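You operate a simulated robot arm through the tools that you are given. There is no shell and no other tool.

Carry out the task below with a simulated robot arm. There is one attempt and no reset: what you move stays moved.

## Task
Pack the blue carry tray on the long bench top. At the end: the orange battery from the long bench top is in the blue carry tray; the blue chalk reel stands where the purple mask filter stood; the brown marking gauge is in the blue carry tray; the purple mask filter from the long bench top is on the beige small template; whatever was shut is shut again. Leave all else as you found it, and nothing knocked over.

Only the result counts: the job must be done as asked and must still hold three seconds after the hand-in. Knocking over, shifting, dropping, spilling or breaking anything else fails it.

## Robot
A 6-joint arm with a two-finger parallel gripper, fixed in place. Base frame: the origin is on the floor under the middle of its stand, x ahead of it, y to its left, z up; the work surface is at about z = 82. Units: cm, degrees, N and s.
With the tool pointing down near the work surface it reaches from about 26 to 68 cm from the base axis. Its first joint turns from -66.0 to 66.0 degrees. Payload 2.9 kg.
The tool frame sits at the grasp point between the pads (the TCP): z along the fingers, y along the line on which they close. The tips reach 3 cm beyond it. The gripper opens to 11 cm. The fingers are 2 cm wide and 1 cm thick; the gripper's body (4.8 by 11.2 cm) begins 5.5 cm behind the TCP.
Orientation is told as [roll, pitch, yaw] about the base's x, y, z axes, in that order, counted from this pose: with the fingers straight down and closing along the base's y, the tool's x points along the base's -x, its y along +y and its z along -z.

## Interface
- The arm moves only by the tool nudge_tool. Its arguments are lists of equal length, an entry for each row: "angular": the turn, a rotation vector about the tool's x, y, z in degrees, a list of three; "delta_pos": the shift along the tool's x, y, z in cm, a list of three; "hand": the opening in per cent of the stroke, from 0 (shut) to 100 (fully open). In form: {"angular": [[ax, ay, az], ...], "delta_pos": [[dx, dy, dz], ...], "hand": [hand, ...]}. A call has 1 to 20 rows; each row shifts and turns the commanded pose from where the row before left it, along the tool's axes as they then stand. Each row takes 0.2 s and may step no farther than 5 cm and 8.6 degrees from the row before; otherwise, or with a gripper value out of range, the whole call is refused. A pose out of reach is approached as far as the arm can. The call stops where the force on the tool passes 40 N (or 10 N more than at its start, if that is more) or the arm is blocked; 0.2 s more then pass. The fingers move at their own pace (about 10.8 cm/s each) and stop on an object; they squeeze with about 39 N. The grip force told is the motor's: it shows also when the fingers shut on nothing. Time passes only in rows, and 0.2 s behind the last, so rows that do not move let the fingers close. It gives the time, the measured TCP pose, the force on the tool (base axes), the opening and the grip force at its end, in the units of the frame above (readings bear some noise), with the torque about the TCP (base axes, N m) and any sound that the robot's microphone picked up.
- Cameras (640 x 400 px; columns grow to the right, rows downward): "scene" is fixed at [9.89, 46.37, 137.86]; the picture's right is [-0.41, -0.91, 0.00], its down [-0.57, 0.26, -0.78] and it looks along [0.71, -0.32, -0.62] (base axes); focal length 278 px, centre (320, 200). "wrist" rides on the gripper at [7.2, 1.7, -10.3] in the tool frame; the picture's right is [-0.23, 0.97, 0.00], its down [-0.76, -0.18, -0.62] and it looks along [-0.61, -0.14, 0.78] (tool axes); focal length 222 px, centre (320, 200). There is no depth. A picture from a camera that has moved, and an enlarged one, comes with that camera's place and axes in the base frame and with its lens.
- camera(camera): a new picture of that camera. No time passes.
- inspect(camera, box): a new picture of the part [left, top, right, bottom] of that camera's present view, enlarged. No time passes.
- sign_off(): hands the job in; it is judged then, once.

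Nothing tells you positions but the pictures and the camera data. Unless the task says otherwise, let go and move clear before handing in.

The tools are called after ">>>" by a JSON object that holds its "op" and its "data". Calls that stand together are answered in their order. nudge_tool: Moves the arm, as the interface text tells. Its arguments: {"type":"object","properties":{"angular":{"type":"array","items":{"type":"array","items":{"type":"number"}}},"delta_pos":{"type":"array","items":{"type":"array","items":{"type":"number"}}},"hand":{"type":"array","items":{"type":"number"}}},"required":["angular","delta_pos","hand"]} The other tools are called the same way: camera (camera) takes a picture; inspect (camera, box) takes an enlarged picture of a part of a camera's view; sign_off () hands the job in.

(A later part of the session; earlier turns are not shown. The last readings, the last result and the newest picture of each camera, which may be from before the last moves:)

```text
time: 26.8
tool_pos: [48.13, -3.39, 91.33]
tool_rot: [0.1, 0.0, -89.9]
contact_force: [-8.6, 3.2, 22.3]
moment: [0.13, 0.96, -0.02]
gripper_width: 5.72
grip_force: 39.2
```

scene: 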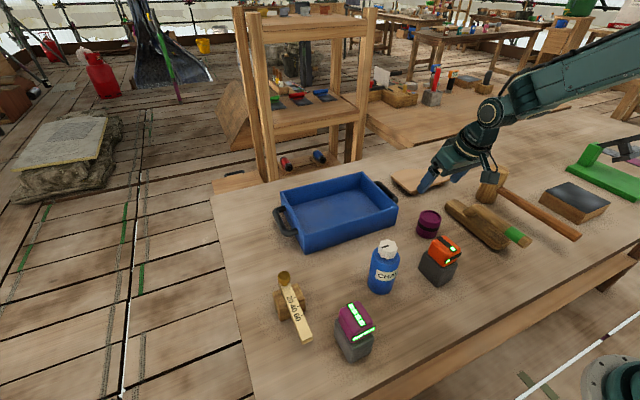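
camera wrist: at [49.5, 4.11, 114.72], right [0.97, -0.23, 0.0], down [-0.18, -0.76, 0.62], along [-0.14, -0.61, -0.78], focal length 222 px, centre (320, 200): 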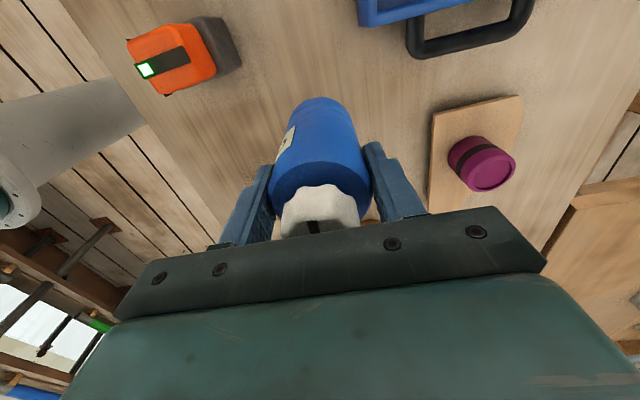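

The reel has touched down at 22 N. I'll back off slightly, open, and check that it stands.

>>> {"op": "nudge_tool", "data": {"angular": [[0, 0, 0], [0, 0, 0], [0, 0, 0], [0, 0, 0], [0, 0, 0]], "delta_pos": [[0, 0, -0.15], [0, 0, 0], [0, 0, 0], [0, 0, 0], [0, 0, 0]], "hand": [0, 0, 58, 80, 80]}}

>>> {"op": "camera", "data": {"camera": "wrist"}}

>>> {"op": "inspect", "data": {"camera": "scene", "box": [380, 160, 480, 250]}}

```text
time: 28.0
tool_pos: [48.19, -3.4, 91.26]
tool_rot: [0.0, 0.0, -90.0]
contact_force: [0.1, 0.1, -0.3]
moment: [0.0, 0.0, 0.0]
gripper_width: 8.79
grip_force: 0.2
```

```text
taken
camera wrist: at [49.72, 3.95, 101.75], right [0.97, -0.23, 0.0], down [-0.18, -0.76, 0.62], along [-0.14, -0.61, -0.78], focal length 222 px, centre (320, 200)
```

wrist: 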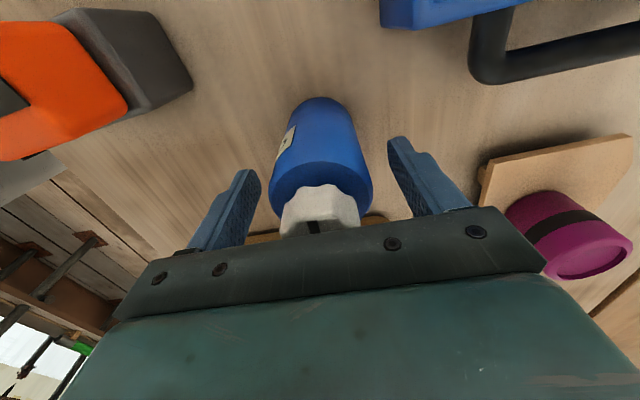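

```text
4.44 times, centred on (430, 205) of scene
camera zoom: at [9.89, 46.37, 137.86], right [-0.41, -0.91, 0.0], down [-0.57, 0.26, -0.78], along [0.71, -0.32, -0.62], focal length 1238 px, centre (-169, 178)
```

zoom: 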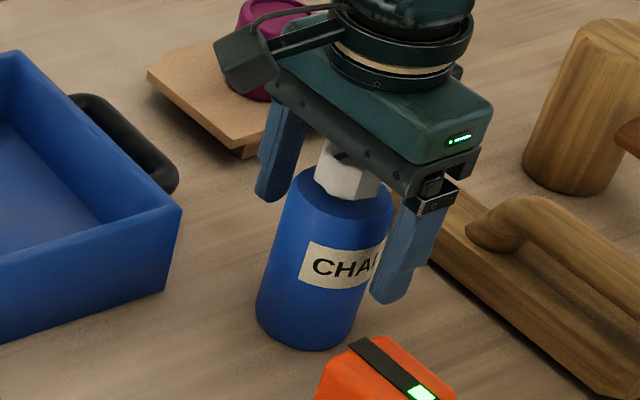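

The reel stands free where the filter was. I'll rise straight up and then look at the orange battery.

>>> {"op": "nudge_tool", "data": {"angular": [[0, 0, 0], [0, 0, 0], [0, 0, 0], [0, 0, 0], [0, 0, 0], [0, 0, 0]], "delta_pos": [[0, 0, -2], [0, 0, -4], [0, 0, -5], [0, 0, -5], [0, 0, -3], [0, 0, 0]], "hand": [80, 80, 80, 80, 80, 80]}}

>>> {"op": "camera", "data": {"camera": "wrist"}}

>>> {"op": "inspect", "data": {"camera": "scene", "box": [370, 150, 510, 300]}}

```text
time: 29.4
tool_pos: [48.06, -3.4, 110.36]
tool_rot: [-0.1, 0.1, -90.0]
contact_force: [-0.7, -1.0, 0.3]
moment: [-0.02, -0.01, -0.01]
gripper_width: 8.8
grip_force: 0.1
```

```text
taken
camera wrist: at [49.74, 3.89, 120.78], right [0.97, -0.23, 0.0], down [-0.18, -0.76, 0.62], along [-0.14, -0.61, -0.78], focal length 222 px, centre (320, 200)
```

wrist: 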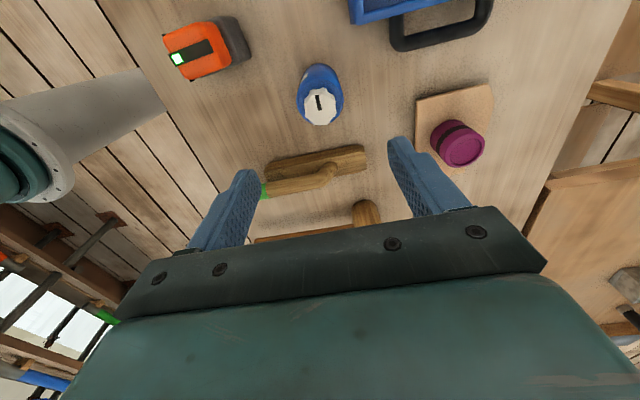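

```text
2.67 times, centred on (440, 225) of scene
camera zoom: at [9.88, 46.37, 137.86], right [-0.41, -0.91, 0.0], down [-0.57, 0.26, -0.78], along [0.71, -0.32, -0.62], focal length 743 px, centre (0, 133)
```

zoom: 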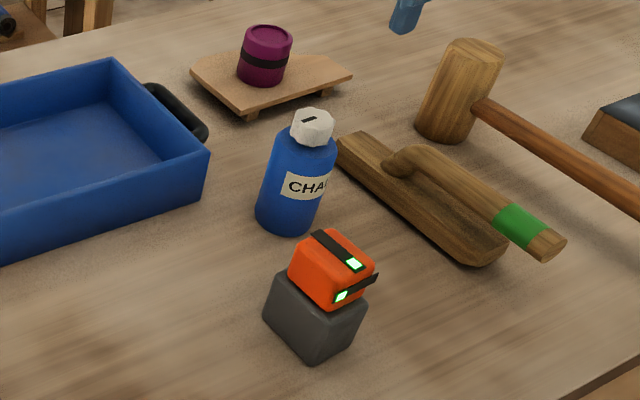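

The reel is standing upright at the filter's old place. I'll turn the hand back to yaw 0 and hover to measure the battery's position and angle.

>>> {"op": "nudge_tool", "data": {"angular": [[0, 0, 0], [0, 0, 0], [0, 0, -8.182], [0, 0, -8.182], [0, 0, -8.182], [0, 0, -8.182], [0, 0, -8.182], [0, 0, -8.182], [0, 0, -8.182], [0, 0, -8.182], [0, 0, -8.182], [0, 0, -8.182], [0, 0, -8.18], [0, 0, 0]], "delta_pos": [[3.7, -3, 0], [3.7, -3, 0], [0, 0, 0], [0, 0, 0], [0, 0, 0], [0, 0, 0], [0, 0, 0], [0, 0, 0], [0, 0, 0], [0, 0, 0], [0, 0, 0], [0, 0, 0], [0, 0, 0], [0, 0, 0]], "hand": [100, 100, 100, 100, 100, 100, 100, 100, 100, 100, 100, 100, 100, 100]}}

>>> {"op": "camera", "data": {"camera": "wrist"}}

>>> {"op": "inspect", "data": {"camera": "wrist", "box": [220, 0, 360, 100]}}

```text
time: 32.4
tool_pos: [42.03, 4.07, 110.3]
tool_rot: [0.0, 0.1, 0.1]
contact_force: [0.2, 0.5, 0.6]
moment: [0.04, -0.01, -0.01]
gripper_width: 11.0
grip_force: 0.1
```

```text
taken
camera wrist: at [34.81, 5.81, 120.8], right [0.23, 0.97, 0.0], down [0.76, -0.18, 0.62], along [0.61, -0.14, -0.78], focal length 222 px, centre (320, 200)
```

wrist: 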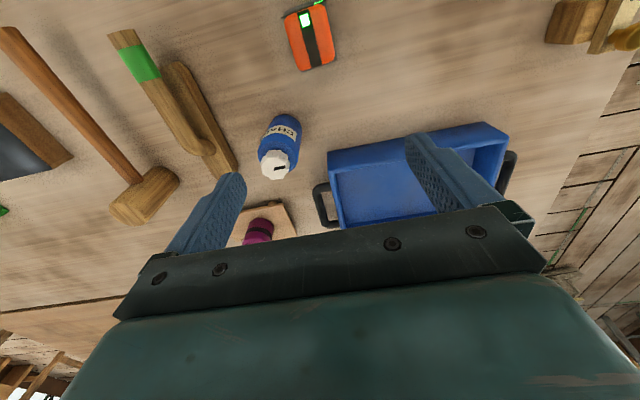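

```text
4.00 times, centred on (290, 50) of wrist
camera zoom: at [34.81, 5.81, 120.8], right [0.23, 0.97, 0.0], down [0.76, -0.18, 0.62], along [0.61, -0.14, -0.78], focal length 888 px, centre (440, 800)
```

zoom: 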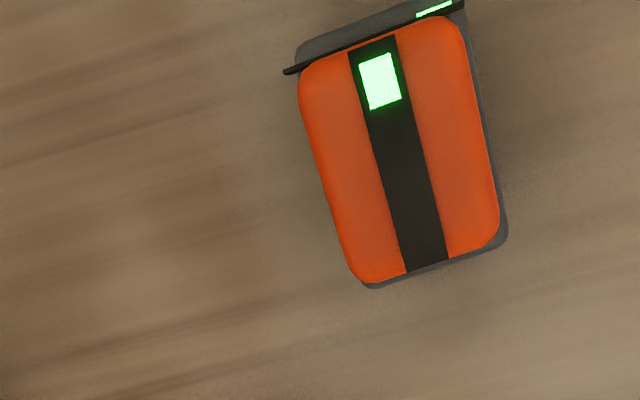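

The battery is close to axis-aligned, centred at about (36.0, 4.35), with its top at about z=92.5 and its grey base about 5.2 wide. I'll line up above it and check before descending.

>>> {"op": "nudge_tool", "data": {"angular": [[0, 0, 0], [0, 0, 0], [0, 0, 0], [0, 0, 0], [0, 0, 0], [0, 0, 0]], "delta_pos": [[3.0, 0.14, 0], [3.03, 0.14, 0], [0, 0, 4.5], [0, 0, 4.5], [0, 0, 4.0], [0, 0, 0]], "hand": [100, 100, 100, 100, 100, 100]}}

>>> {"op": "camera", "data": {"camera": "wrist"}}

>>> {"op": "inspect", "data": {"camera": "scene", "box": [370, 190, 510, 310]}}

```text
time: 33.8
tool_pos: [36.04, 4.44, 97.39]
tool_rot: [0.0, 0.0, -0.1]
contact_force: [-0.4, 0.0, -0.2]
moment: [0.0, -0.05, 0.0]
gripper_width: 11.01
grip_force: 0.1
```

```text
taken
camera wrist: at [28.76, 6.13, 107.85], right [0.23, 0.97, 0.0], down [0.76, -0.18, 0.62], along [0.61, -0.14, -0.78], focal length 222 px, centre (320, 200)
```

wrist: 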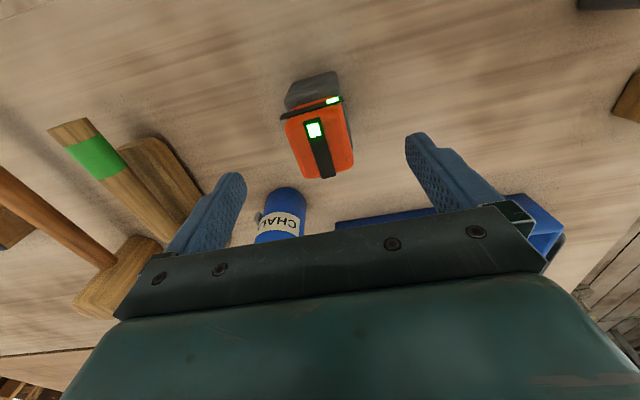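

```text
3.33 times, centred on (440, 250) of scene
camera zoom: at [9.89, 46.37, 137.86], right [-0.41, -0.91, 0.0], down [-0.57, 0.26, -0.78], along [0.71, -0.32, -0.62], focal length 928 px, centre (-80, 33)
```

zoom: 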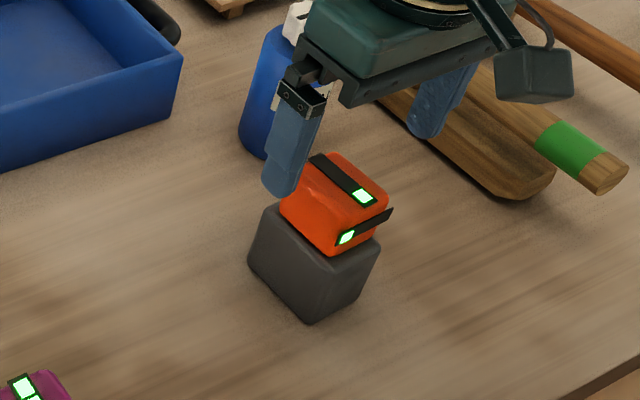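

>>> {"op": "inspect", "data": {"camera": "wrist", "box": [270, 60, 370, 190]}}

```text
3.08 times, centred on (320, 125) of wrist
camera zoom: at [28.76, 6.13, 107.85], right [0.23, 0.97, 0.0], down [0.76, -0.18, 0.62], along [0.61, -0.14, -0.78], focal length 684 px, centre (320, 431)
```

zoom: 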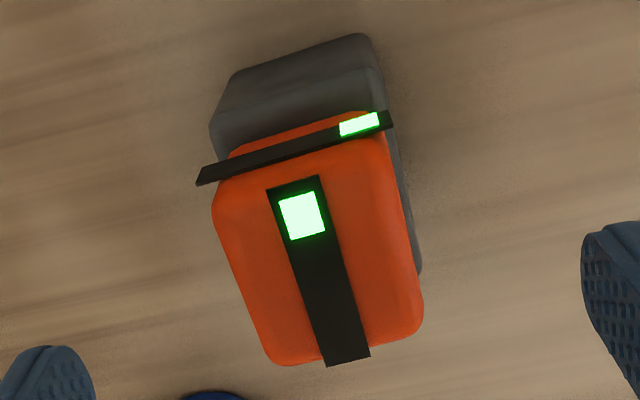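

The alignment holds: the battery is centred near y=4.45 with its top at about 92.7. I'll descend to z=88.4 so the palm stays about 1 cm above it.

>>> {"op": "nudge_tool", "data": {"angular": [[0, 0, 0], [0, 0, 0], [0, 0, 0], [0, 0, 0], [0, 0, 0]], "delta_pos": [[0, 0, 3.5], [0, 0, 3], [0, 0, 1.5], [0, 0, 1.0], [0, 0, 0]], "hand": [100, 100, 100, 100, 100]}}

>>> {"op": "inspect", "data": {"camera": "scene", "box": [370, 190, 510, 310]}}

>>> {"op": "camera", "data": {"camera": "wrist"}}

```text
time: 35.0
tool_pos: [35.93, 4.47, 88.34]
tool_rot: [0.0, 0.0, 0.0]
contact_force: [0.0, -0.1, 0.3]
moment: [-0.01, -0.01, 0.0]
gripper_width: 11.0
grip_force: 0.0
```

```text
3.33 times, centred on (440, 250) of scene
camera zoom: at [9.89, 46.37, 137.86], right [-0.41, -0.91, 0.0], down [-0.57, 0.26, -0.78], along [0.71, -0.32, -0.62], focal length 928 px, centre (-80, 33)
```

zoom: 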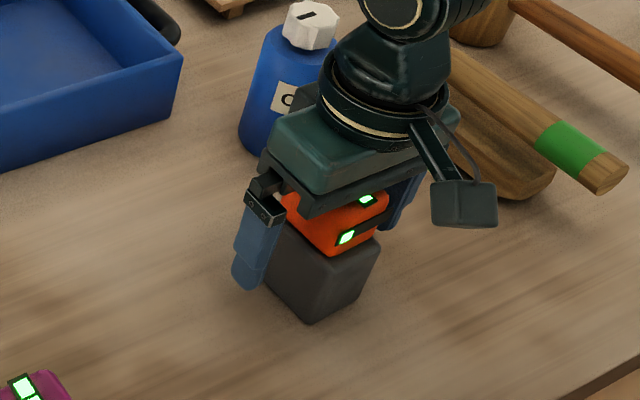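

```text
taken
camera wrist: at [28.68, 6.15, 98.71], right [0.23, 0.97, 0.0], down [0.76, -0.18, 0.62], along [0.61, -0.14, -0.78], focal length 222 px, centre (320, 200)
```

wrist: 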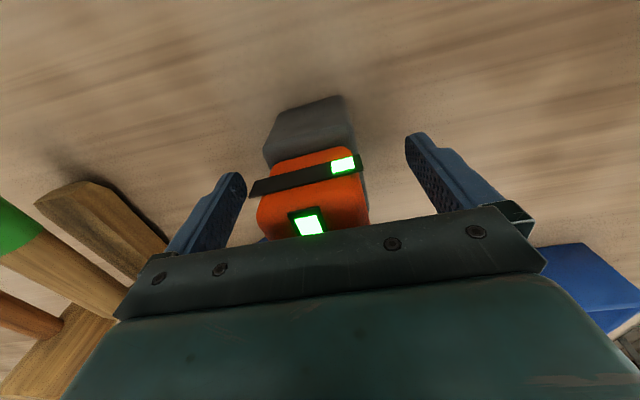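

The fingers straddle the battery cleanly and I'm closing.

>>> {"op": "nudge_tool", "data": {"angular": [[0, 0, 0], [0, 0, 0], [0, 0, 0], [0, 0, 0], [0, 0, 0]], "delta_pos": [[0, 0, 0], [0, 0, 0], [0, 0, 0], [0, 0, 0], [0, 0, 0]], "hand": [60, 30, 0, 0, 0]}}

>>> {"op": "camera", "data": {"camera": "wrist"}}

>>> {"op": "inspect", "data": {"camera": "scene", "box": [370, 190, 510, 310]}}

```text
time: 36.2
tool_pos: [36.0, 4.52, 88.28]
tool_rot: [0.1, 0.0, -0.1]
contact_force: [0.0, 0.3, 0.4]
moment: [0.05, -0.05, 0.02]
gripper_width: 5.0
grip_force: 39.2
```

```text
taken
camera wrist: at [28.68, 6.16, 98.74], right [0.23, 0.97, 0.0], down [0.76, -0.18, 0.62], along [0.61, -0.14, -0.78], focal length 222 px, centre (320, 200)
```

wrist: 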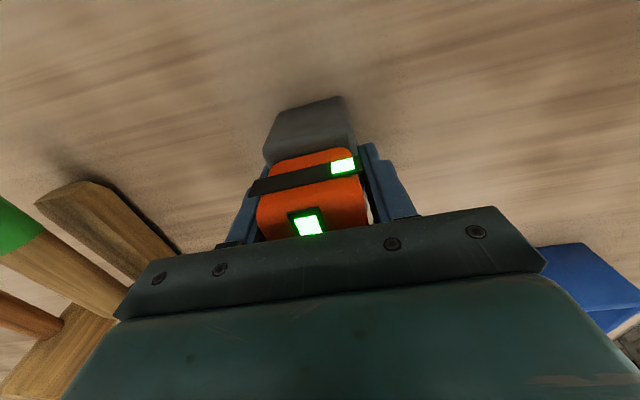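

```text
3.33 times, centred on (440, 250) of scene
camera zoom: at [9.88, 46.37, 137.86], right [-0.41, -0.91, 0.0], down [-0.57, 0.26, -0.78], along [0.71, -0.32, -0.62], focal length 928 px, centre (-80, 33)
```

zoom: 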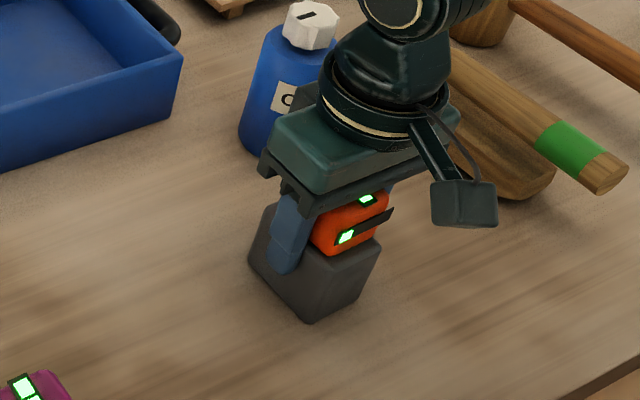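

The grip is firm at 5.0 cm on the grey base. I'll lift 16 cm and then carry it over the tray.

>>> {"op": "nudge_tool", "data": {"angular": [[0, 0, 0], [0, 0, 0], [0, 0, 0], [0, 0, 0], [0, 0, 0], [0, 0, 0]], "delta_pos": [[0, 0, -1], [0, 0, -3], [0, 0, -4], [0, 0, -4], [0, 0, -4], [0, 0, 0]], "hand": [0, 0, 0, 0, 0, 0]}}

>>> {"op": "nudge_tool", "data": {"angular": [[0, 0, 0], [0, 0, 0], [0, 0, 0], [0, 0, 0], [0, 0, 0], [0, 0, 0], [0, 0, 0], [0, 0, 0], [0, 0, 0]], "delta_pos": [[-1.75, 0.41, 0], [-3.5, 0.82, 0], [-3.5, 0.82, 0], [-3.5, 0.82, 0], [-3.5, 0.82, 0], [-3.5, 0.82, 0], [-2.7, 0.6, 0], [-1.6, 0.4, 0], [0, 0, 0]], "hand": [0, 0, 0, 0, 0, 0, 0, 0, 0]}}

>>> {"op": "camera", "data": {"camera": "wrist"}}

>>> {"op": "inspect", "data": {"camera": "scene", "box": [260, 120, 460, 260]}}

```text
time: 37.6
tool_pos: [36.09, 4.33, 104.25]
tool_rot: [0.1, -0.1, 0.0]
contact_force: [0.3, 0.4, -2.4]
moment: [-0.02, 0.0, 0.03]
gripper_width: 4.99
grip_force: 39.0
```

```text
time: 39.6
tool_pos: [59.63, 9.89, 104.26]
tool_rot: [0.1, -0.1, 0.0]
contact_force: [-0.5, -0.2, -3.4]
moment: [-0.01, -0.02, -0.01]
gripper_width: 4.97
grip_force: 39.7
```

```text
taken
camera wrist: at [52.35, 11.64, 114.7], right [0.23, 0.97, 0.0], down [0.76, -0.18, 0.62], along [0.61, -0.14, -0.78], focal length 222 px, centre (320, 200)
```

wrist: 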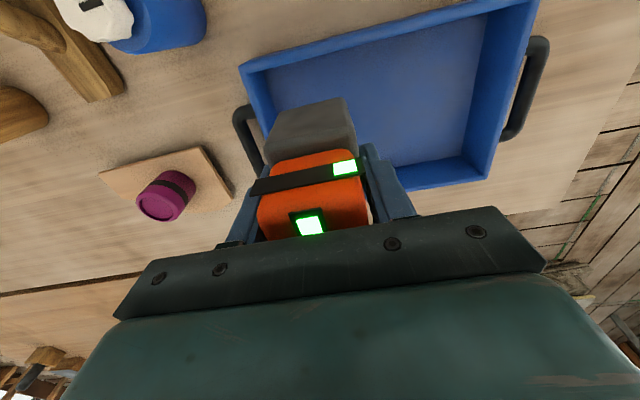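

```text
2.86 times, centred on (360, 190) of scene
camera zoom: at [9.89, 46.37, 137.86], right [-0.41, -0.91, 0.0], down [-0.57, 0.26, -0.78], along [0.71, -0.32, -0.62], focal length 796 px, centre (206, 229)
```

zoom: 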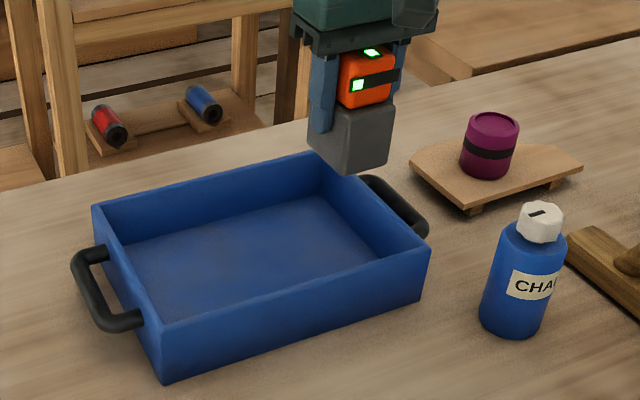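

The battery hangs over the tray's right half, with about 1.5 cm or more to each wall. I'll lower it inside.

>>> {"op": "nudge_tool", "data": {"angular": [[0, 0, 0], [0, 0, 0], [0, 0, 0], [0, 0, 0], [0, 0, 0], [0, 0, 0]], "delta_pos": [[-0.3, 0, 3.5], [0, 0, 3.5], [0, 0, 3.5], [0, 0, 2.3], [0, 0, 1.0], [0, 0, 0]], "hand": [0, 0, 0, 0, 0, 0]}}

>>> {"op": "inspect", "data": {"camera": "scene", "box": [290, 130, 430, 260]}}

>>> {"op": "camera", "data": {"camera": "wrist"}}

```text
time: 41.0
tool_pos: [59.92, 9.82, 90.47]
tool_rot: [0.1, 0.0, -0.1]
contact_force: [0.1, -0.3, -1.9]
moment: [0.0, 0.01, 0.01]
gripper_width: 4.98
grip_force: 39.0
```

```text
3.08 times, centred on (360, 195) of scene
camera zoom: at [9.89, 46.37, 137.86], right [-0.41, -0.91, 0.0], down [-0.57, 0.26, -0.78], along [0.71, -0.32, -0.62], focal length 857 px, centre (197, 215)
```

zoom: 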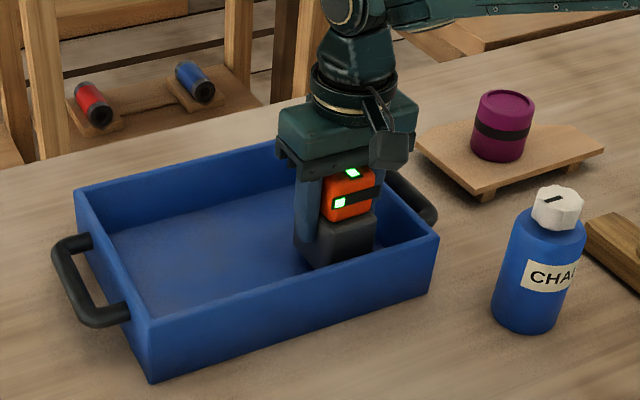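

```text
taken
camera wrist: at [52.65, 11.61, 100.96], right [0.23, 0.97, 0.0], down [0.76, -0.18, 0.62], along [0.61, -0.14, -0.78], focal length 222 px, centre (320, 200)
```

wrist: 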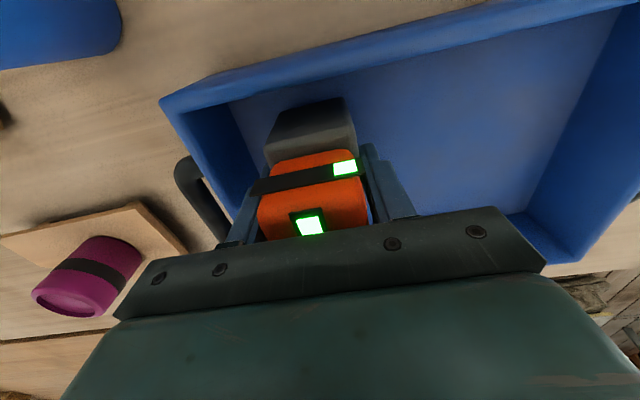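

The battery is inside the tray with its bottom about 1 cm above the floor. I'm creeping down.

>>> {"op": "nudge_tool", "data": {"angular": [[0, 0, 0], [0, 0, 0], [0, 0, 0], [0, 0, 0], [0, 0, 0]], "delta_pos": [[0, 0, 0.2], [0, 0, 0.2], [0, 0, 0.2], [0, 0, 0.2], [0, 0, 0]], "hand": [0, 0, 0, 0, 0]}}

```text
time: 42.2
tool_pos: [59.86, 9.87, 89.71]
tool_rot: [0.0, 0.0, 0.0]
contact_force: [-0.7, 0.0, -1.6]
moment: [-0.02, 0.0, 0.02]
gripper_width: 4.95
grip_force: 38.8
```

>>> {"op": "nudge_tool", "data": {"angular": [[0, 0, 0], [0, 0, 0], [0, 0, 0], [0, 0, 0], [0, 0, 0]], "delta_pos": [[0, 0, 0.12], [0, 0, 0.12], [0, 0, 0.12], [0, 0, 0.12], [0, 0, 0]], "hand": [0, 0, 0, 0, 0]}}

```text
time: 43.4
tool_pos: [59.89, 10.0, 89.39]
tool_rot: [-0.1, 0.0, 0.1]
contact_force: [0.3, -0.2, -2.0]
moment: [0.02, -0.01, -0.02]
gripper_width: 5.0
grip_force: 39.1
```

There is still no contact, so the tray floor is thin. I'm continuing gently.

>>> {"op": "nudge_tool", "data": {"angular": [[0, 0, 0], [0, 0, 0], [0, 0, 0], [0, 0, 0]], "delta_pos": [[0, 0, 0.12], [0, 0, 0.12], [0, 0, 0.12], [0, 0, 0]], "hand": [0, 0, 0, 0]}}

```text
time: 44.4
tool_pos: [60.06, 9.94, 89.24]
tool_rot: [0.1, -0.3, 0.1]
contact_force: [-10.9, 0.7, 31.2]
moment: [-0.06, 0.26, 0.17]
gripper_width: 4.98
grip_force: 38.8
```

The battery has touched the tray floor. I'll back off to unload, then open only to about 7 cm to stay clear of the tray wall.

>>> {"op": "nudge_tool", "data": {"angular": [[0, 0, 0], [0, 0, 0], [0, 0, 0], [0, 0, 0], [0, 0, 0]], "delta_pos": [[0, 0, -0.2], [0, 0, 0], [0, 0, 0], [0, 0, 0], [0, 0, 0]], "hand": [0, 0, 52, 65, 65]}}

>>> {"op": "camera", "data": {"camera": "wrist"}}

>>> {"op": "inspect", "data": {"camera": "scene", "box": [290, 130, 430, 260]}}

```text
time: 45.6
tool_pos: [59.74, 9.89, 89.21]
tool_rot: [0.0, -0.1, -0.1]
contact_force: [-0.3, -0.7, 0.7]
moment: [0.02, 0.03, 0.01]
gripper_width: 7.16
grip_force: 0.1
```

```text
taken
camera wrist: at [52.57, 11.59, 99.47], right [0.23, 0.97, 0.0], down [0.76, -0.18, 0.62], along [0.61, -0.14, -0.78], focal length 222 px, centre (320, 200)
```

wrist: 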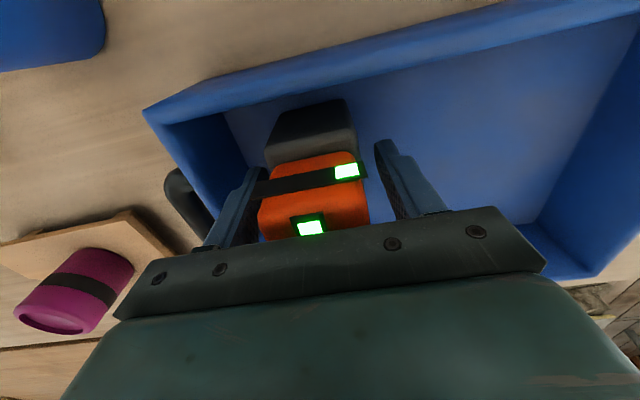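

```text
3.08 times, centred on (360, 195) of scene
camera zoom: at [9.89, 46.37, 137.86], right [-0.41, -0.91, 0.0], down [-0.57, 0.26, -0.78], along [0.71, -0.32, -0.62], focal length 857 px, centre (197, 215)
```

zoom: 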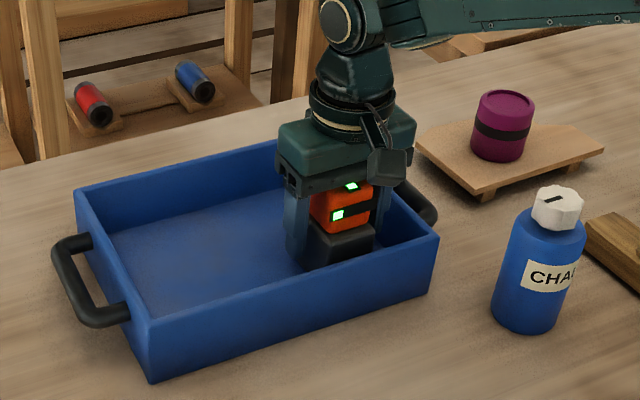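

The battery stands in the tray and the fingers are free. I'm rising straight up.

>>> {"op": "nudge_tool", "data": {"angular": [[0, 0, 0], [0, 0, 0], [0, 0, 0], [0, 0, 0], [0, 0, 0], [0, 0, 0]], "delta_pos": [[0, 0, -1.5], [0, 0, -3], [0, 0, -4.5], [0, 0, -5], [0, 0, -5], [0, 0, 0]], "hand": [65, 65, 65, 65, 65, 65]}}

>>> {"op": "inspect", "data": {"camera": "scene", "box": [260, 130, 460, 260]}}

>>> {"op": "camera", "data": {"camera": "wrist"}}

>>> {"op": "inspect", "data": {"camera": "scene", "box": [260, 255, 340, 355]}}

```text
time: 47.0
tool_pos: [60.01, 9.85, 108.27]
tool_rot: [0.0, 0.0, 0.0]
contact_force: [-0.6, -0.4, 0.0]
moment: [0.0, 0.02, -0.01]
gripper_width: 7.13
grip_force: 0.1
```

```text
3.08 times, centred on (360, 195) of scene
camera zoom: at [9.89, 46.37, 137.86], right [-0.41, -0.91, 0.0], down [-0.57, 0.26, -0.78], along [0.71, -0.32, -0.62], focal length 857 px, centre (197, 215)
```

zoom: 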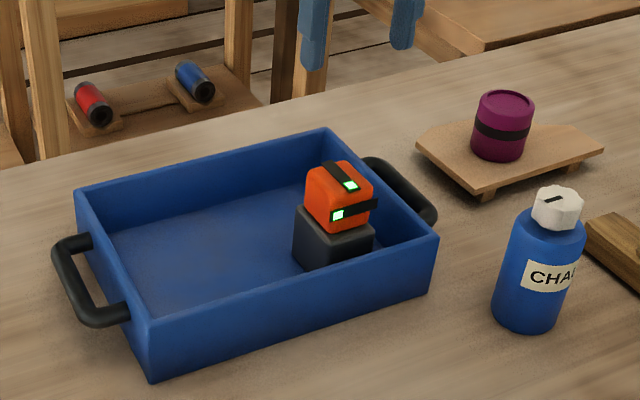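

```text
taken
camera wrist: at [52.7, 11.59, 118.6], right [0.23, 0.97, 0.0], down [0.76, -0.18, 0.62], along [0.61, -0.14, -0.78], focal length 222 px, centre (320, 200)
```

wrist: 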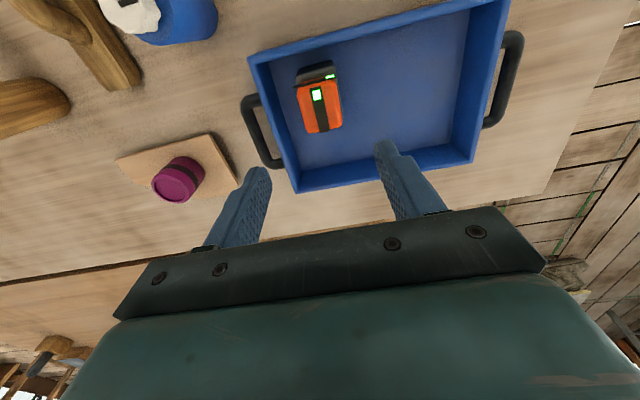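

```text
4.00 times, centred on (300, 305) of scene
camera zoom: at [9.89, 46.37, 137.86], right [-0.41, -0.91, 0.0], down [-0.57, 0.26, -0.78], along [0.71, -0.32, -0.62], focal length 1114 px, centre (400, -220)
```

zoom: 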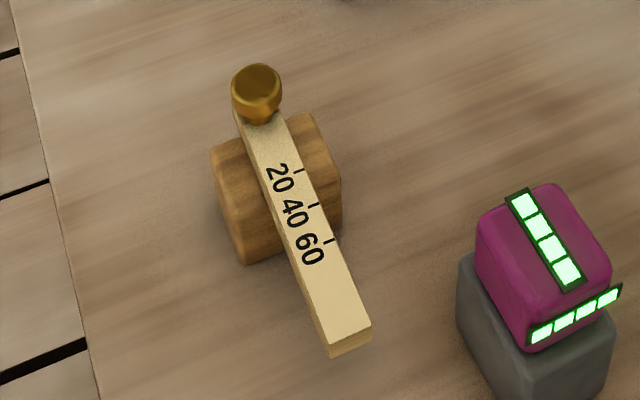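

The battery is standing in the tray. Next is the marking gauge near (40, 41), so I'll move over there and look from above.

>>> {"op": "nudge_tool", "data": {"angular": [[0, 0, 0], [0, 0, 0], [0, 0, 0], [0, 0, 0], [0, 0, 0], [0, 0, 0], [0, 0, 0], [0, 0, 0]], "delta_pos": [[2.286, 3.714, -0.286], [2.286, 3.714, -0.286], [2.286, 3.714, -0.286], [2.286, 3.714, -0.286], [2.286, 3.714, -0.286], [2.286, 3.714, -0.286], [2.286, 3.714, -0.286], [0, 0, 0]], "hand": [65, 65, 65, 65, 65, 65, 65, 65]}}

>>> {"op": "camera", "data": {"camera": "wrist"}}

>>> {"op": "inspect", "data": {"camera": "wrist", "box": [270, 0, 430, 120]}}

```text
time: 48.8
tool_pos: [43.88, 35.99, 109.83]
tool_rot: [0.0, -0.1, 0.1]
contact_force: [-0.4, 0.1, 0.2]
moment: [-0.02, -0.02, -0.02]
gripper_width: 7.16
grip_force: 0.1
```

```text
taken
camera wrist: at [36.58, 37.7, 120.29], right [0.23, 0.97, 0.0], down [0.76, -0.18, 0.62], along [0.61, -0.14, -0.78], focal length 222 px, centre (320, 200)
```

wrist: 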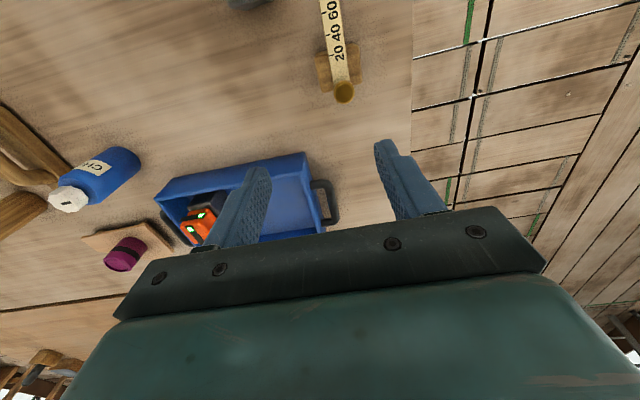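

```text
3.33 times, centred on (350, 60) of wrist
camera zoom: at [36.58, 37.7, 120.29], right [0.23, 0.97, 0.0], down [0.76, -0.18, 0.62], along [0.61, -0.14, -0.78], focal length 740 px, centre (220, 667)
```

zoom: 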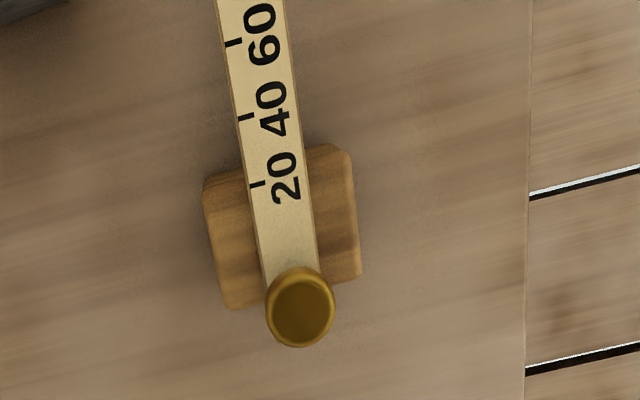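

The near end of the beam is out of frame. I'll back up so the whole gauge shows.

>>> {"op": "nudge_tool", "data": {"angular": [[0, 0, 0], [0, 0, 0], [0, 0, 0]], "delta_pos": [[4, 1, 0.5], [4, 1, 0.5], [0, 0, 0]], "hand": [65, 65, 65]}}

>>> {"op": "camera", "data": {"camera": "wrist"}}

>>> {"op": "inspect", "data": {"camera": "wrist", "box": [250, 0, 410, 140]}}

```text
time: 49.6
tool_pos: [35.91, 38.01, 109.15]
tool_rot: [0.0, 0.0, 0.0]
contact_force: [0.1, -0.6, -0.6]
moment: [0.01, -0.01, 0.0]
gripper_width: 7.16
grip_force: 0.0
```

```text
taken
camera wrist: at [28.58, 39.75, 119.52], right [0.23, 0.97, 0.0], down [0.76, -0.18, 0.62], along [0.61, -0.14, -0.78], focal length 222 px, centre (320, 200)
```

wrist: 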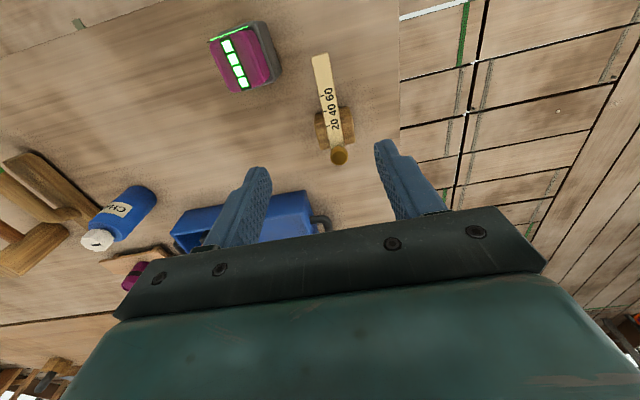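

```text
2.86 times, centred on (330, 70) of wrist
camera zoom: at [28.58, 39.75, 119.52], right [0.23, 0.97, 0.0], down [0.76, -0.18, 0.62], along [0.61, -0.14, -0.78], focal length 635 px, centre (291, 571)
```

zoom: 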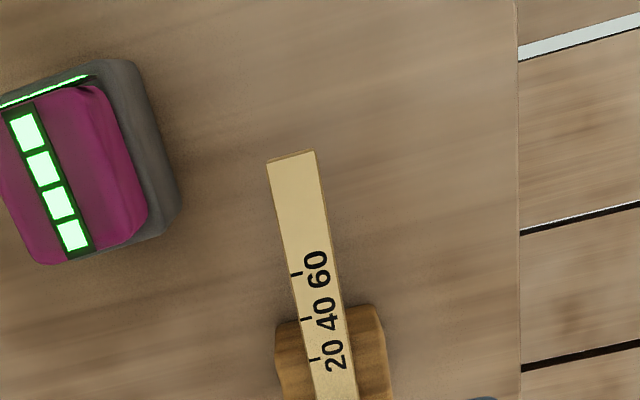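

The gauge's beam runs along x at y≈39.1, from about x=31.4 to the knob at about 43.6. The block sits beneath it, centred at about (42.0, 39.1), 5.5 wide in y. I'll hover above it and verify.

>>> {"op": "nudge_tool", "data": {"angular": [[0, 0, 0], [0, 0, 0], [0, 0, 0], [0, 0, 0], [0, 0, 0], [0, 0, 0]], "delta_pos": [[-3.07, 0.55, 0], [-3.07, 0.55, 0], [0, 0, 4], [0, 0, 4], [0, 0, 3.5], [0, 0, 0]], "hand": [90, 90, 90, 90, 90, 90]}}

>>> {"op": "camera", "data": {"camera": "wrist"}}

>>> {"op": "inspect", "data": {"camera": "wrist", "box": [240, 20, 400, 200]}}

>>> {"op": "inspect", "data": {"camera": "scene", "box": [230, 220, 390, 360]}}

```text
time: 51.0
tool_pos: [41.95, 38.86, 97.65]
tool_rot: [0.0, 0.1, 0.0]
contact_force: [-0.8, 0.7, -0.8]
moment: [-0.01, 0.01, 0.0]
gripper_width: 9.89
grip_force: 0.0
```

```text
taken
camera wrist: at [34.57, 40.59, 108.09], right [0.23, 0.97, 0.0], down [0.76, -0.18, 0.62], along [0.61, -0.14, -0.78], focal length 222 px, centre (320, 200)
```

wrist: 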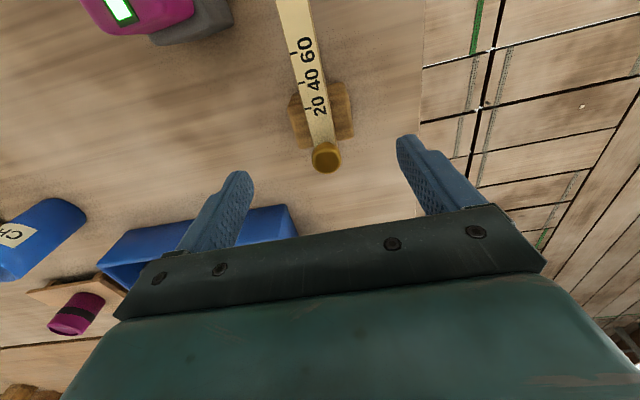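

```text
2.22 times, centred on (320, 110) of wrist
camera zoom: at [34.57, 40.59, 108.09], right [0.23, 0.97, 0.0], down [0.76, -0.18, 0.62], along [0.61, -0.14, -0.78], focal length 494 px, centre (320, 400)
```

zoom: 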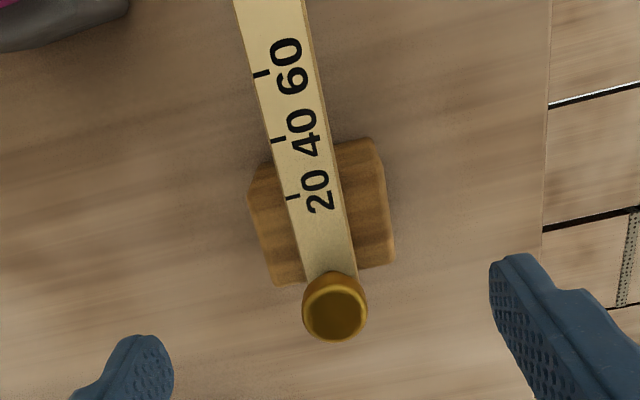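

```text
2.86 times, centred on (310, 290) of scene
camera zoom: at [9.89, 46.37, 137.86], right [-0.41, -0.91, 0.0], down [-0.57, 0.26, -0.78], along [0.71, -0.32, -0.62], focal length 796 px, centre (349, -57)
```

zoom: 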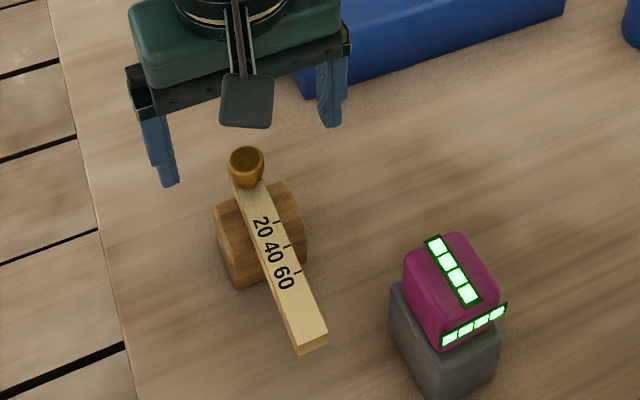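

The block is centred at about (41.8, 39.05) and the knob top is at about z=91.5. I'll adjust slightly and descend to z≈87.2 so the fingers straddle the block.

>>> {"op": "nudge_tool", "data": {"angular": [[0, 0, 0], [0, 0, 0], [0, 0, 0], [0, 0, 0], [0, 0, 0]], "delta_pos": [[0.12, 0.15, 4], [0, 0, 3.5], [0, 0, 1.7], [0, 0, 1.2], [0, 0, 0]], "hand": [90, 90, 90, 90, 90]}}

>>> {"op": "camera", "data": {"camera": "wrist"}}

>>> {"op": "inspect", "data": {"camera": "scene", "box": [230, 220, 390, 360]}}

```text
time: 52.2
tool_pos: [41.83, 39.08, 87.1]
tool_rot: [0.0, 0.0, -0.1]
contact_force: [0.0, -0.2, 0.2]
moment: [0.01, 0.0, 0.01]
gripper_width: 9.91
grip_force: 0.1
```

```text
taken
camera wrist: at [34.57, 40.76, 97.56], right [0.23, 0.97, 0.0], down [0.76, -0.18, 0.62], along [0.61, -0.14, -0.78], focal length 222 px, centre (320, 200)
```

wrist: 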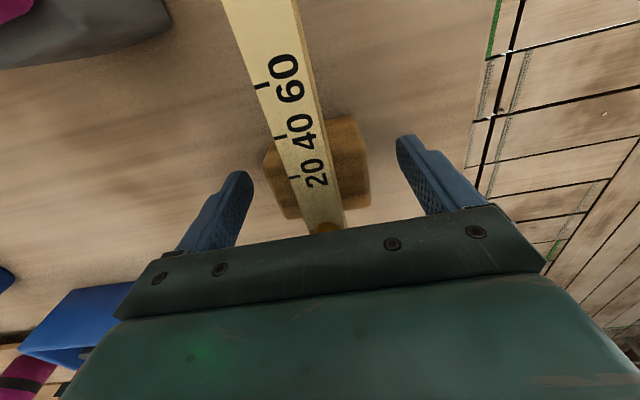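

```text
2.86 times, centred on (310, 290) of scene
camera zoom: at [9.89, 46.37, 137.86], right [-0.41, -0.91, 0.0], down [-0.57, 0.26, -0.78], along [0.71, -0.32, -0.62], focal length 796 px, centre (349, -57)
```

zoom: 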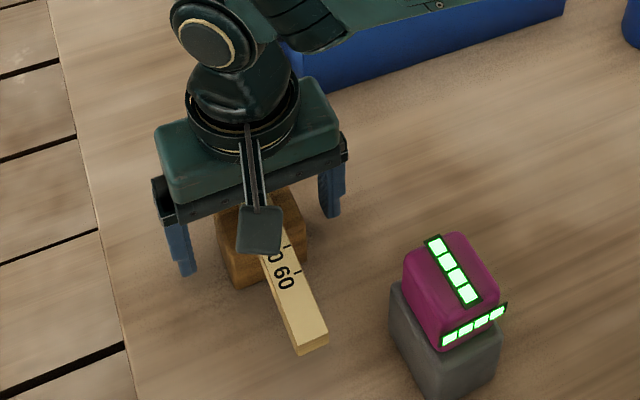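

There is no contact with the knob and the block lies between the fingers, so I'm closing.

>>> {"op": "nudge_tool", "data": {"angular": [[0, 0, 0], [0, 0, 0], [0, 0, 0], [0, 0, 0], [0, 0, 0]], "delta_pos": [[0, 0, 0], [0, 0, 0], [0, 0, 0], [0, 0, 0], [0, 0, 0]], "hand": [65, 30, 0, 0, 0]}}

>>> {"op": "camera", "data": {"camera": "wrist"}}

```text
time: 53.4
tool_pos: [42.02, 39.06, 87.18]
tool_rot: [0.0, -0.1, 0.0]
contact_force: [0.1, -0.8, 0.1]
moment: [0.03, -0.04, 0.01]
gripper_width: 5.74
grip_force: 38.9
```

```text
taken
camera wrist: at [34.57, 40.76, 97.59], right [0.23, 0.97, 0.0], down [0.76, -0.18, 0.62], along [0.61, -0.14, -0.78], focal length 222 px, centre (320, 200)
```

wrist: 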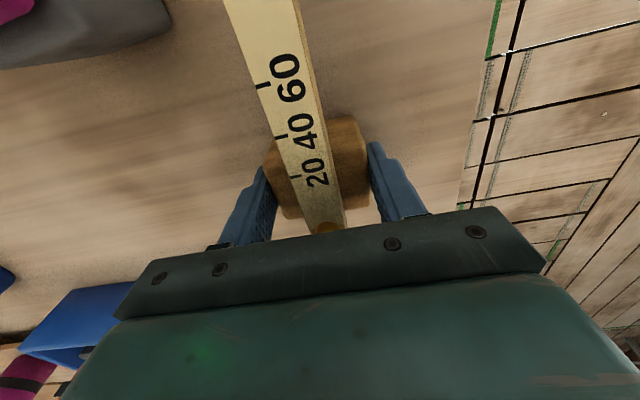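

The block is gripped at 5.74 cm. I'll lift to z≈104, carry it over the tray, and turn the hand 90° there so the beam lies along the tray's length.

>>> {"op": "nudge_tool", "data": {"angular": [[0, 0, 0], [0, 0, 0], [0, 0, 0], [0, 0, 0], [0, 0, 0], [0, 0, 0]], "delta_pos": [[0, 0, -1], [0, 0, -3], [0, 0, -4], [0, 0, -4.5], [0, 0, -4.5], [0, 0, 0]], "hand": [0, 0, 0, 0, 0, 0]}}

>>> {"op": "camera", "data": {"camera": "wrist"}}

>>> {"op": "inspect", "data": {"camera": "scene", "box": [200, 160, 400, 360]}}

```text
time: 54.8
tool_pos: [41.82, 39.12, 104.35]
tool_rot: [-0.1, -0.1, 0.1]
contact_force: [-0.4, -0.8, -1.8]
moment: [-0.01, 0.01, 0.0]
gripper_width: 5.77
grip_force: 39.0
```

```text
taken
camera wrist: at [34.52, 40.88, 114.79], right [0.23, 0.97, 0.0], down [0.76, -0.18, 0.62], along [0.61, -0.14, -0.78], focal length 222 px, centre (320, 200)
```

wrist: 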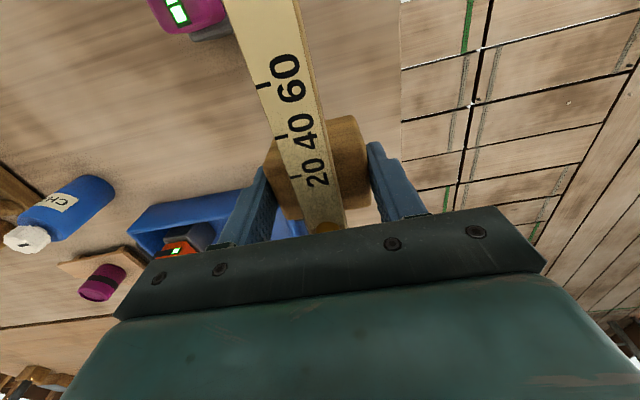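

```text
2.00 times, centred on (300, 260) of scene
camera zoom: at [9.89, 46.37, 137.86], right [-0.41, -0.91, 0.0], down [-0.57, 0.26, -0.78], along [0.71, -0.32, -0.62], focal length 557 px, centre (360, 80)
```

zoom: 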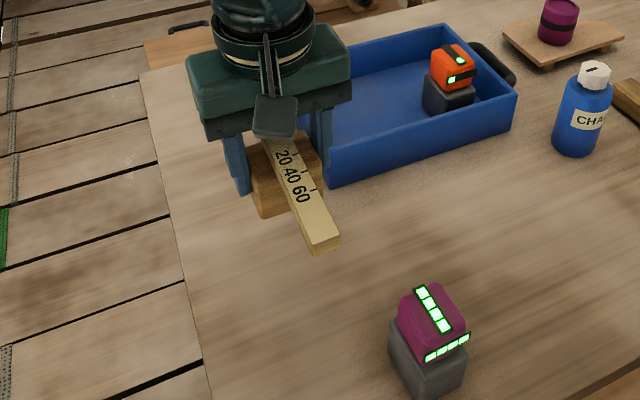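

The gauge is held level. I'm moving it over the tray and turning it.

>>> {"op": "nudge_tool", "data": {"angular": [[0, 0, 0], [0, 0, 0], [0, 0, 0], [0, 0, 0], [0, 0, 0], [0, 0, 0], [0, 0, 0], [0, 0, 0], [0, 0, 8.182], [0, 0, 8.182], [0, 0, 8.182], [0, 0, 8.182], [0, 0, 8.182], [0, 0, 8.182], [0, 0, 8.182], [0, 0, 8.182], [0, 0, 8.182], [0, 0, 8.182], [0, 0, 8.18], [0, 0, 0]], "delta_pos": [[-1.6, -1.74, 0], [-2.72, -2.96, 0], [-2.72, -2.96, 0], [-2.72, -2.96, 0], [-2.72, -2.96, 0], [-2.72, -2.96, 0], [-2.72, -2.96, 0], [-2.72, -2.96, 0], [0, 0, 0], [0, 0, 0], [0, 0, 0], [0, 0, 0], [0, 0, 0], [0, 0, 0], [0, 0, 0], [0, 0, 0], [0, 0, 0], [0, 0, 0], [0, 0, 0], [0, 0, 0]], "hand": [0, 0, 0, 0, 0, 0, 0, 0, 0, 0, 0, 0, 0, 0, 0, 0, 0, 0, 0, 0]}}

>>> {"op": "camera", "data": {"camera": "wrist"}}

>>> {"op": "inspect", "data": {"camera": "scene", "box": [250, 90, 450, 260]}}

```text
time: 59.0
tool_pos: [62.65, 16.65, 104.1]
tool_rot: [0.0, 0.0, -90.1]
contact_force: [-0.3, 0.1, -1.6]
moment: [0.01, 0.05, 0.06]
gripper_width: 5.76
grip_force: 38.7
```

```text
taken
camera wrist: at [64.24, 23.94, 114.65], right [0.97, -0.23, 0.0], down [-0.18, -0.76, 0.62], along [-0.14, -0.61, -0.78], focal length 222 px, centre (320, 200)
```

wrist: 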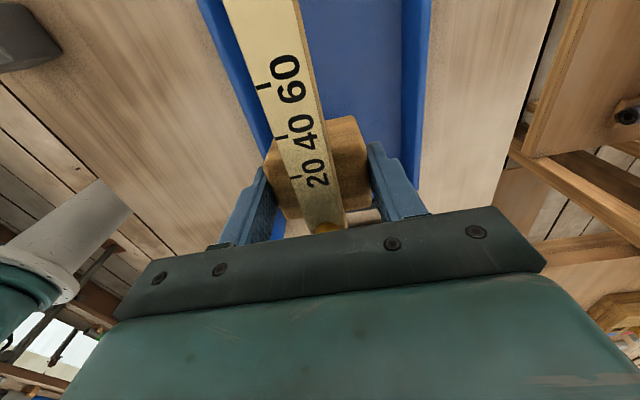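

```text
2.35 times, centred on (350, 175) of scene
camera zoom: at [9.89, 46.37, 137.86], right [-0.41, -0.91, 0.0], down [-0.57, 0.26, -0.78], along [0.71, -0.32, -0.62], focal length 655 px, centre (249, 259)
```

zoom: 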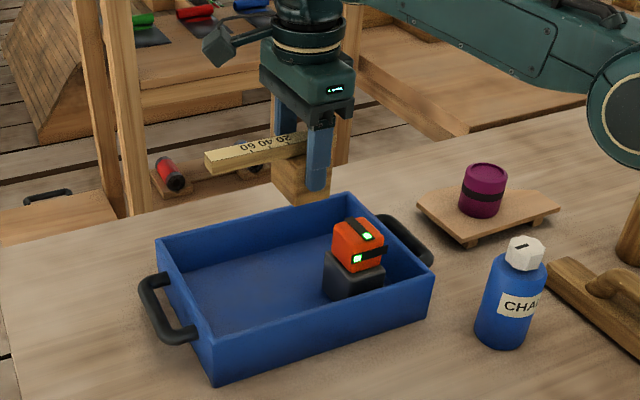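

The gauge hangs over the free part of the tray, with its beam end at y≈27.2 inside the left wall and the battery clear on the other side. I'm lowering it.

>>> {"op": "nudge_tool", "data": {"angular": [[0, 0, 0], [0, 0, 0], [0, 0, 0], [0, 0, 0], [0, 0, 0], [0, 0, 0]], "delta_pos": [[0, 0, 3.5], [0, 0, 4], [0, 0, 2.5], [0, 0, 0], [0, 0, 0], [0, 0, 0]], "hand": [0, 0, 0, 0, 0, 0]}}

>>> {"op": "camera", "data": {"camera": "wrist"}}

>>> {"op": "inspect", "data": {"camera": "scene", "box": [250, 120, 430, 260]}}

```text
time: 60.4
tool_pos: [62.41, 16.68, 94.41]
tool_rot: [0.1, -0.1, -90.0]
contact_force: [0.3, 0.7, -1.9]
moment: [-0.04, 0.01, 0.01]
gripper_width: 5.78
grip_force: 38.4
```

```text
taken
camera wrist: at [64.12, 23.92, 104.75], right [0.97, -0.23, 0.0], down [-0.18, -0.76, 0.62], along [-0.14, -0.61, -0.78], focal length 222 px, centre (320, 200)
```

wrist: 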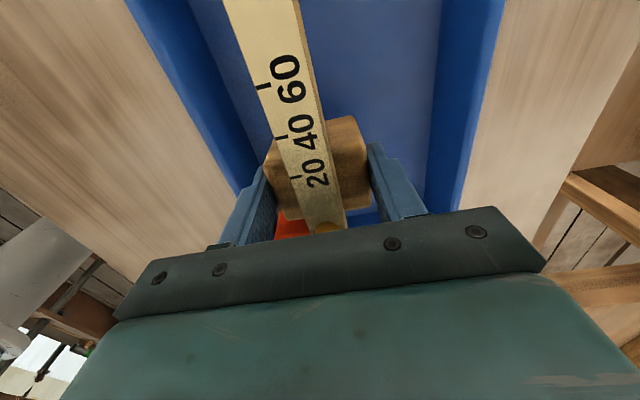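

```text
2.86 times, centred on (340, 190) of scene
camera zoom: at [9.89, 46.37, 137.86], right [-0.41, -0.91, 0.0], down [-0.57, 0.26, -0.78], along [0.71, -0.32, -0.62], focal length 796 px, centre (263, 229)
```

zoom: 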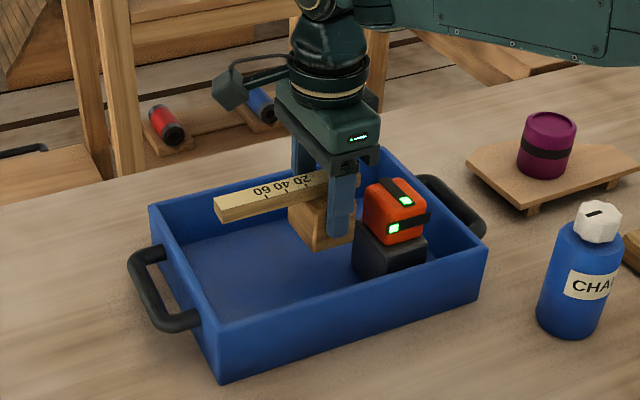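

Everything is clear. I'll lower further to just above the tray floor.

>>> {"op": "nudge_tool", "data": {"angular": [[0, 0, 0], [0, 0, 0], [0, 0, 0], [0, 0, 0]], "delta_pos": [[0, 0, 2.5], [0, 0, 1.8], [0, 0, 1.1], [0, 0, 0]], "hand": [0, 0, 0, 0]}}

>>> {"op": "nudge_tool", "data": {"angular": [[0, 0, 0], [0, 0, 0], [0, 0, 0], [0, 0, 0], [0, 0, 0]], "delta_pos": [[0, 0, 0.15], [0, 0, 0.15], [0, 0, 0.15], [0, 0, 0.1], [0, 0, 0]], "hand": [0, 0, 0, 0, 0]}}

>>> {"op": "inspect", "data": {"camera": "scene", "box": [250, 120, 430, 260]}}

```text
time: 61.4
tool_pos: [62.53, 16.61, 88.78]
tool_rot: [0.0, 0.0, -90.0]
contact_force: [-0.5, -0.7, -1.7]
moment: [-0.05, 0.02, 0.01]
gripper_width: 5.8
grip_force: 38.7
```

```text
time: 62.6
tool_pos: [62.5, 16.62, 88.19]
tool_rot: [0.0, 0.0, -90.0]
contact_force: [0.5, -0.2, -1.2]
moment: [-0.04, 0.01, -0.02]
gripper_width: 5.75
grip_force: 39.0
```

```text
2.86 times, centred on (340, 190) of scene
camera zoom: at [9.89, 46.37, 137.86], right [-0.41, -0.91, 0.0], down [-0.57, 0.26, -0.78], along [0.71, -0.32, -0.62], focal length 796 px, centre (263, 229)
```

zoom: 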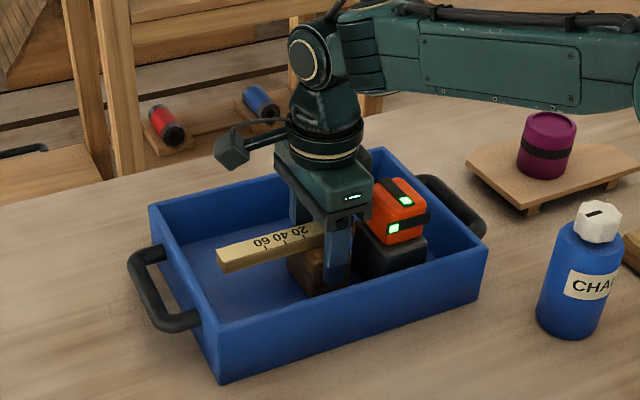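

There is no contact yet, so I'll creep down a few more millimetres.

>>> {"op": "nudge_tool", "data": {"angular": [[0, 0, 0], [0, 0, 0], [0, 0, 0], [0, 0, 0]], "delta_pos": [[0, 0, 0.1], [0, 0, 0.1], [0, 0, 0.08], [0, 0, 0]], "hand": [0, 0, 0, 0]}}

```text
time: 63.6
tool_pos: [62.63, 16.62, 88.14]
tool_rot: [0.0, 0.0, -90.0]
contact_force: [-1.1, 0.5, 0.7]
moment: [0.0, 0.0, 0.07]
gripper_width: 5.77
grip_force: 38.7
```

The weight reading has vanished, so it is just touching. One more tiny step will confirm it.

>>> {"op": "nudge_tool", "data": {"angular": [[0, 0, 0], [0, 0, 0]], "delta_pos": [[0, 0, 0.08], [0, 0, 0]], "hand": [0, 0]}}

```text
time: 64.2
tool_pos: [62.61, 16.66, 88.13]
tool_rot: [0.1, 0.0, -90.1]
contact_force: [0.4, -2.3, 7.6]
moment: [-0.17, 0.28, 0.06]
gripper_width: 5.75
grip_force: 39.2
```

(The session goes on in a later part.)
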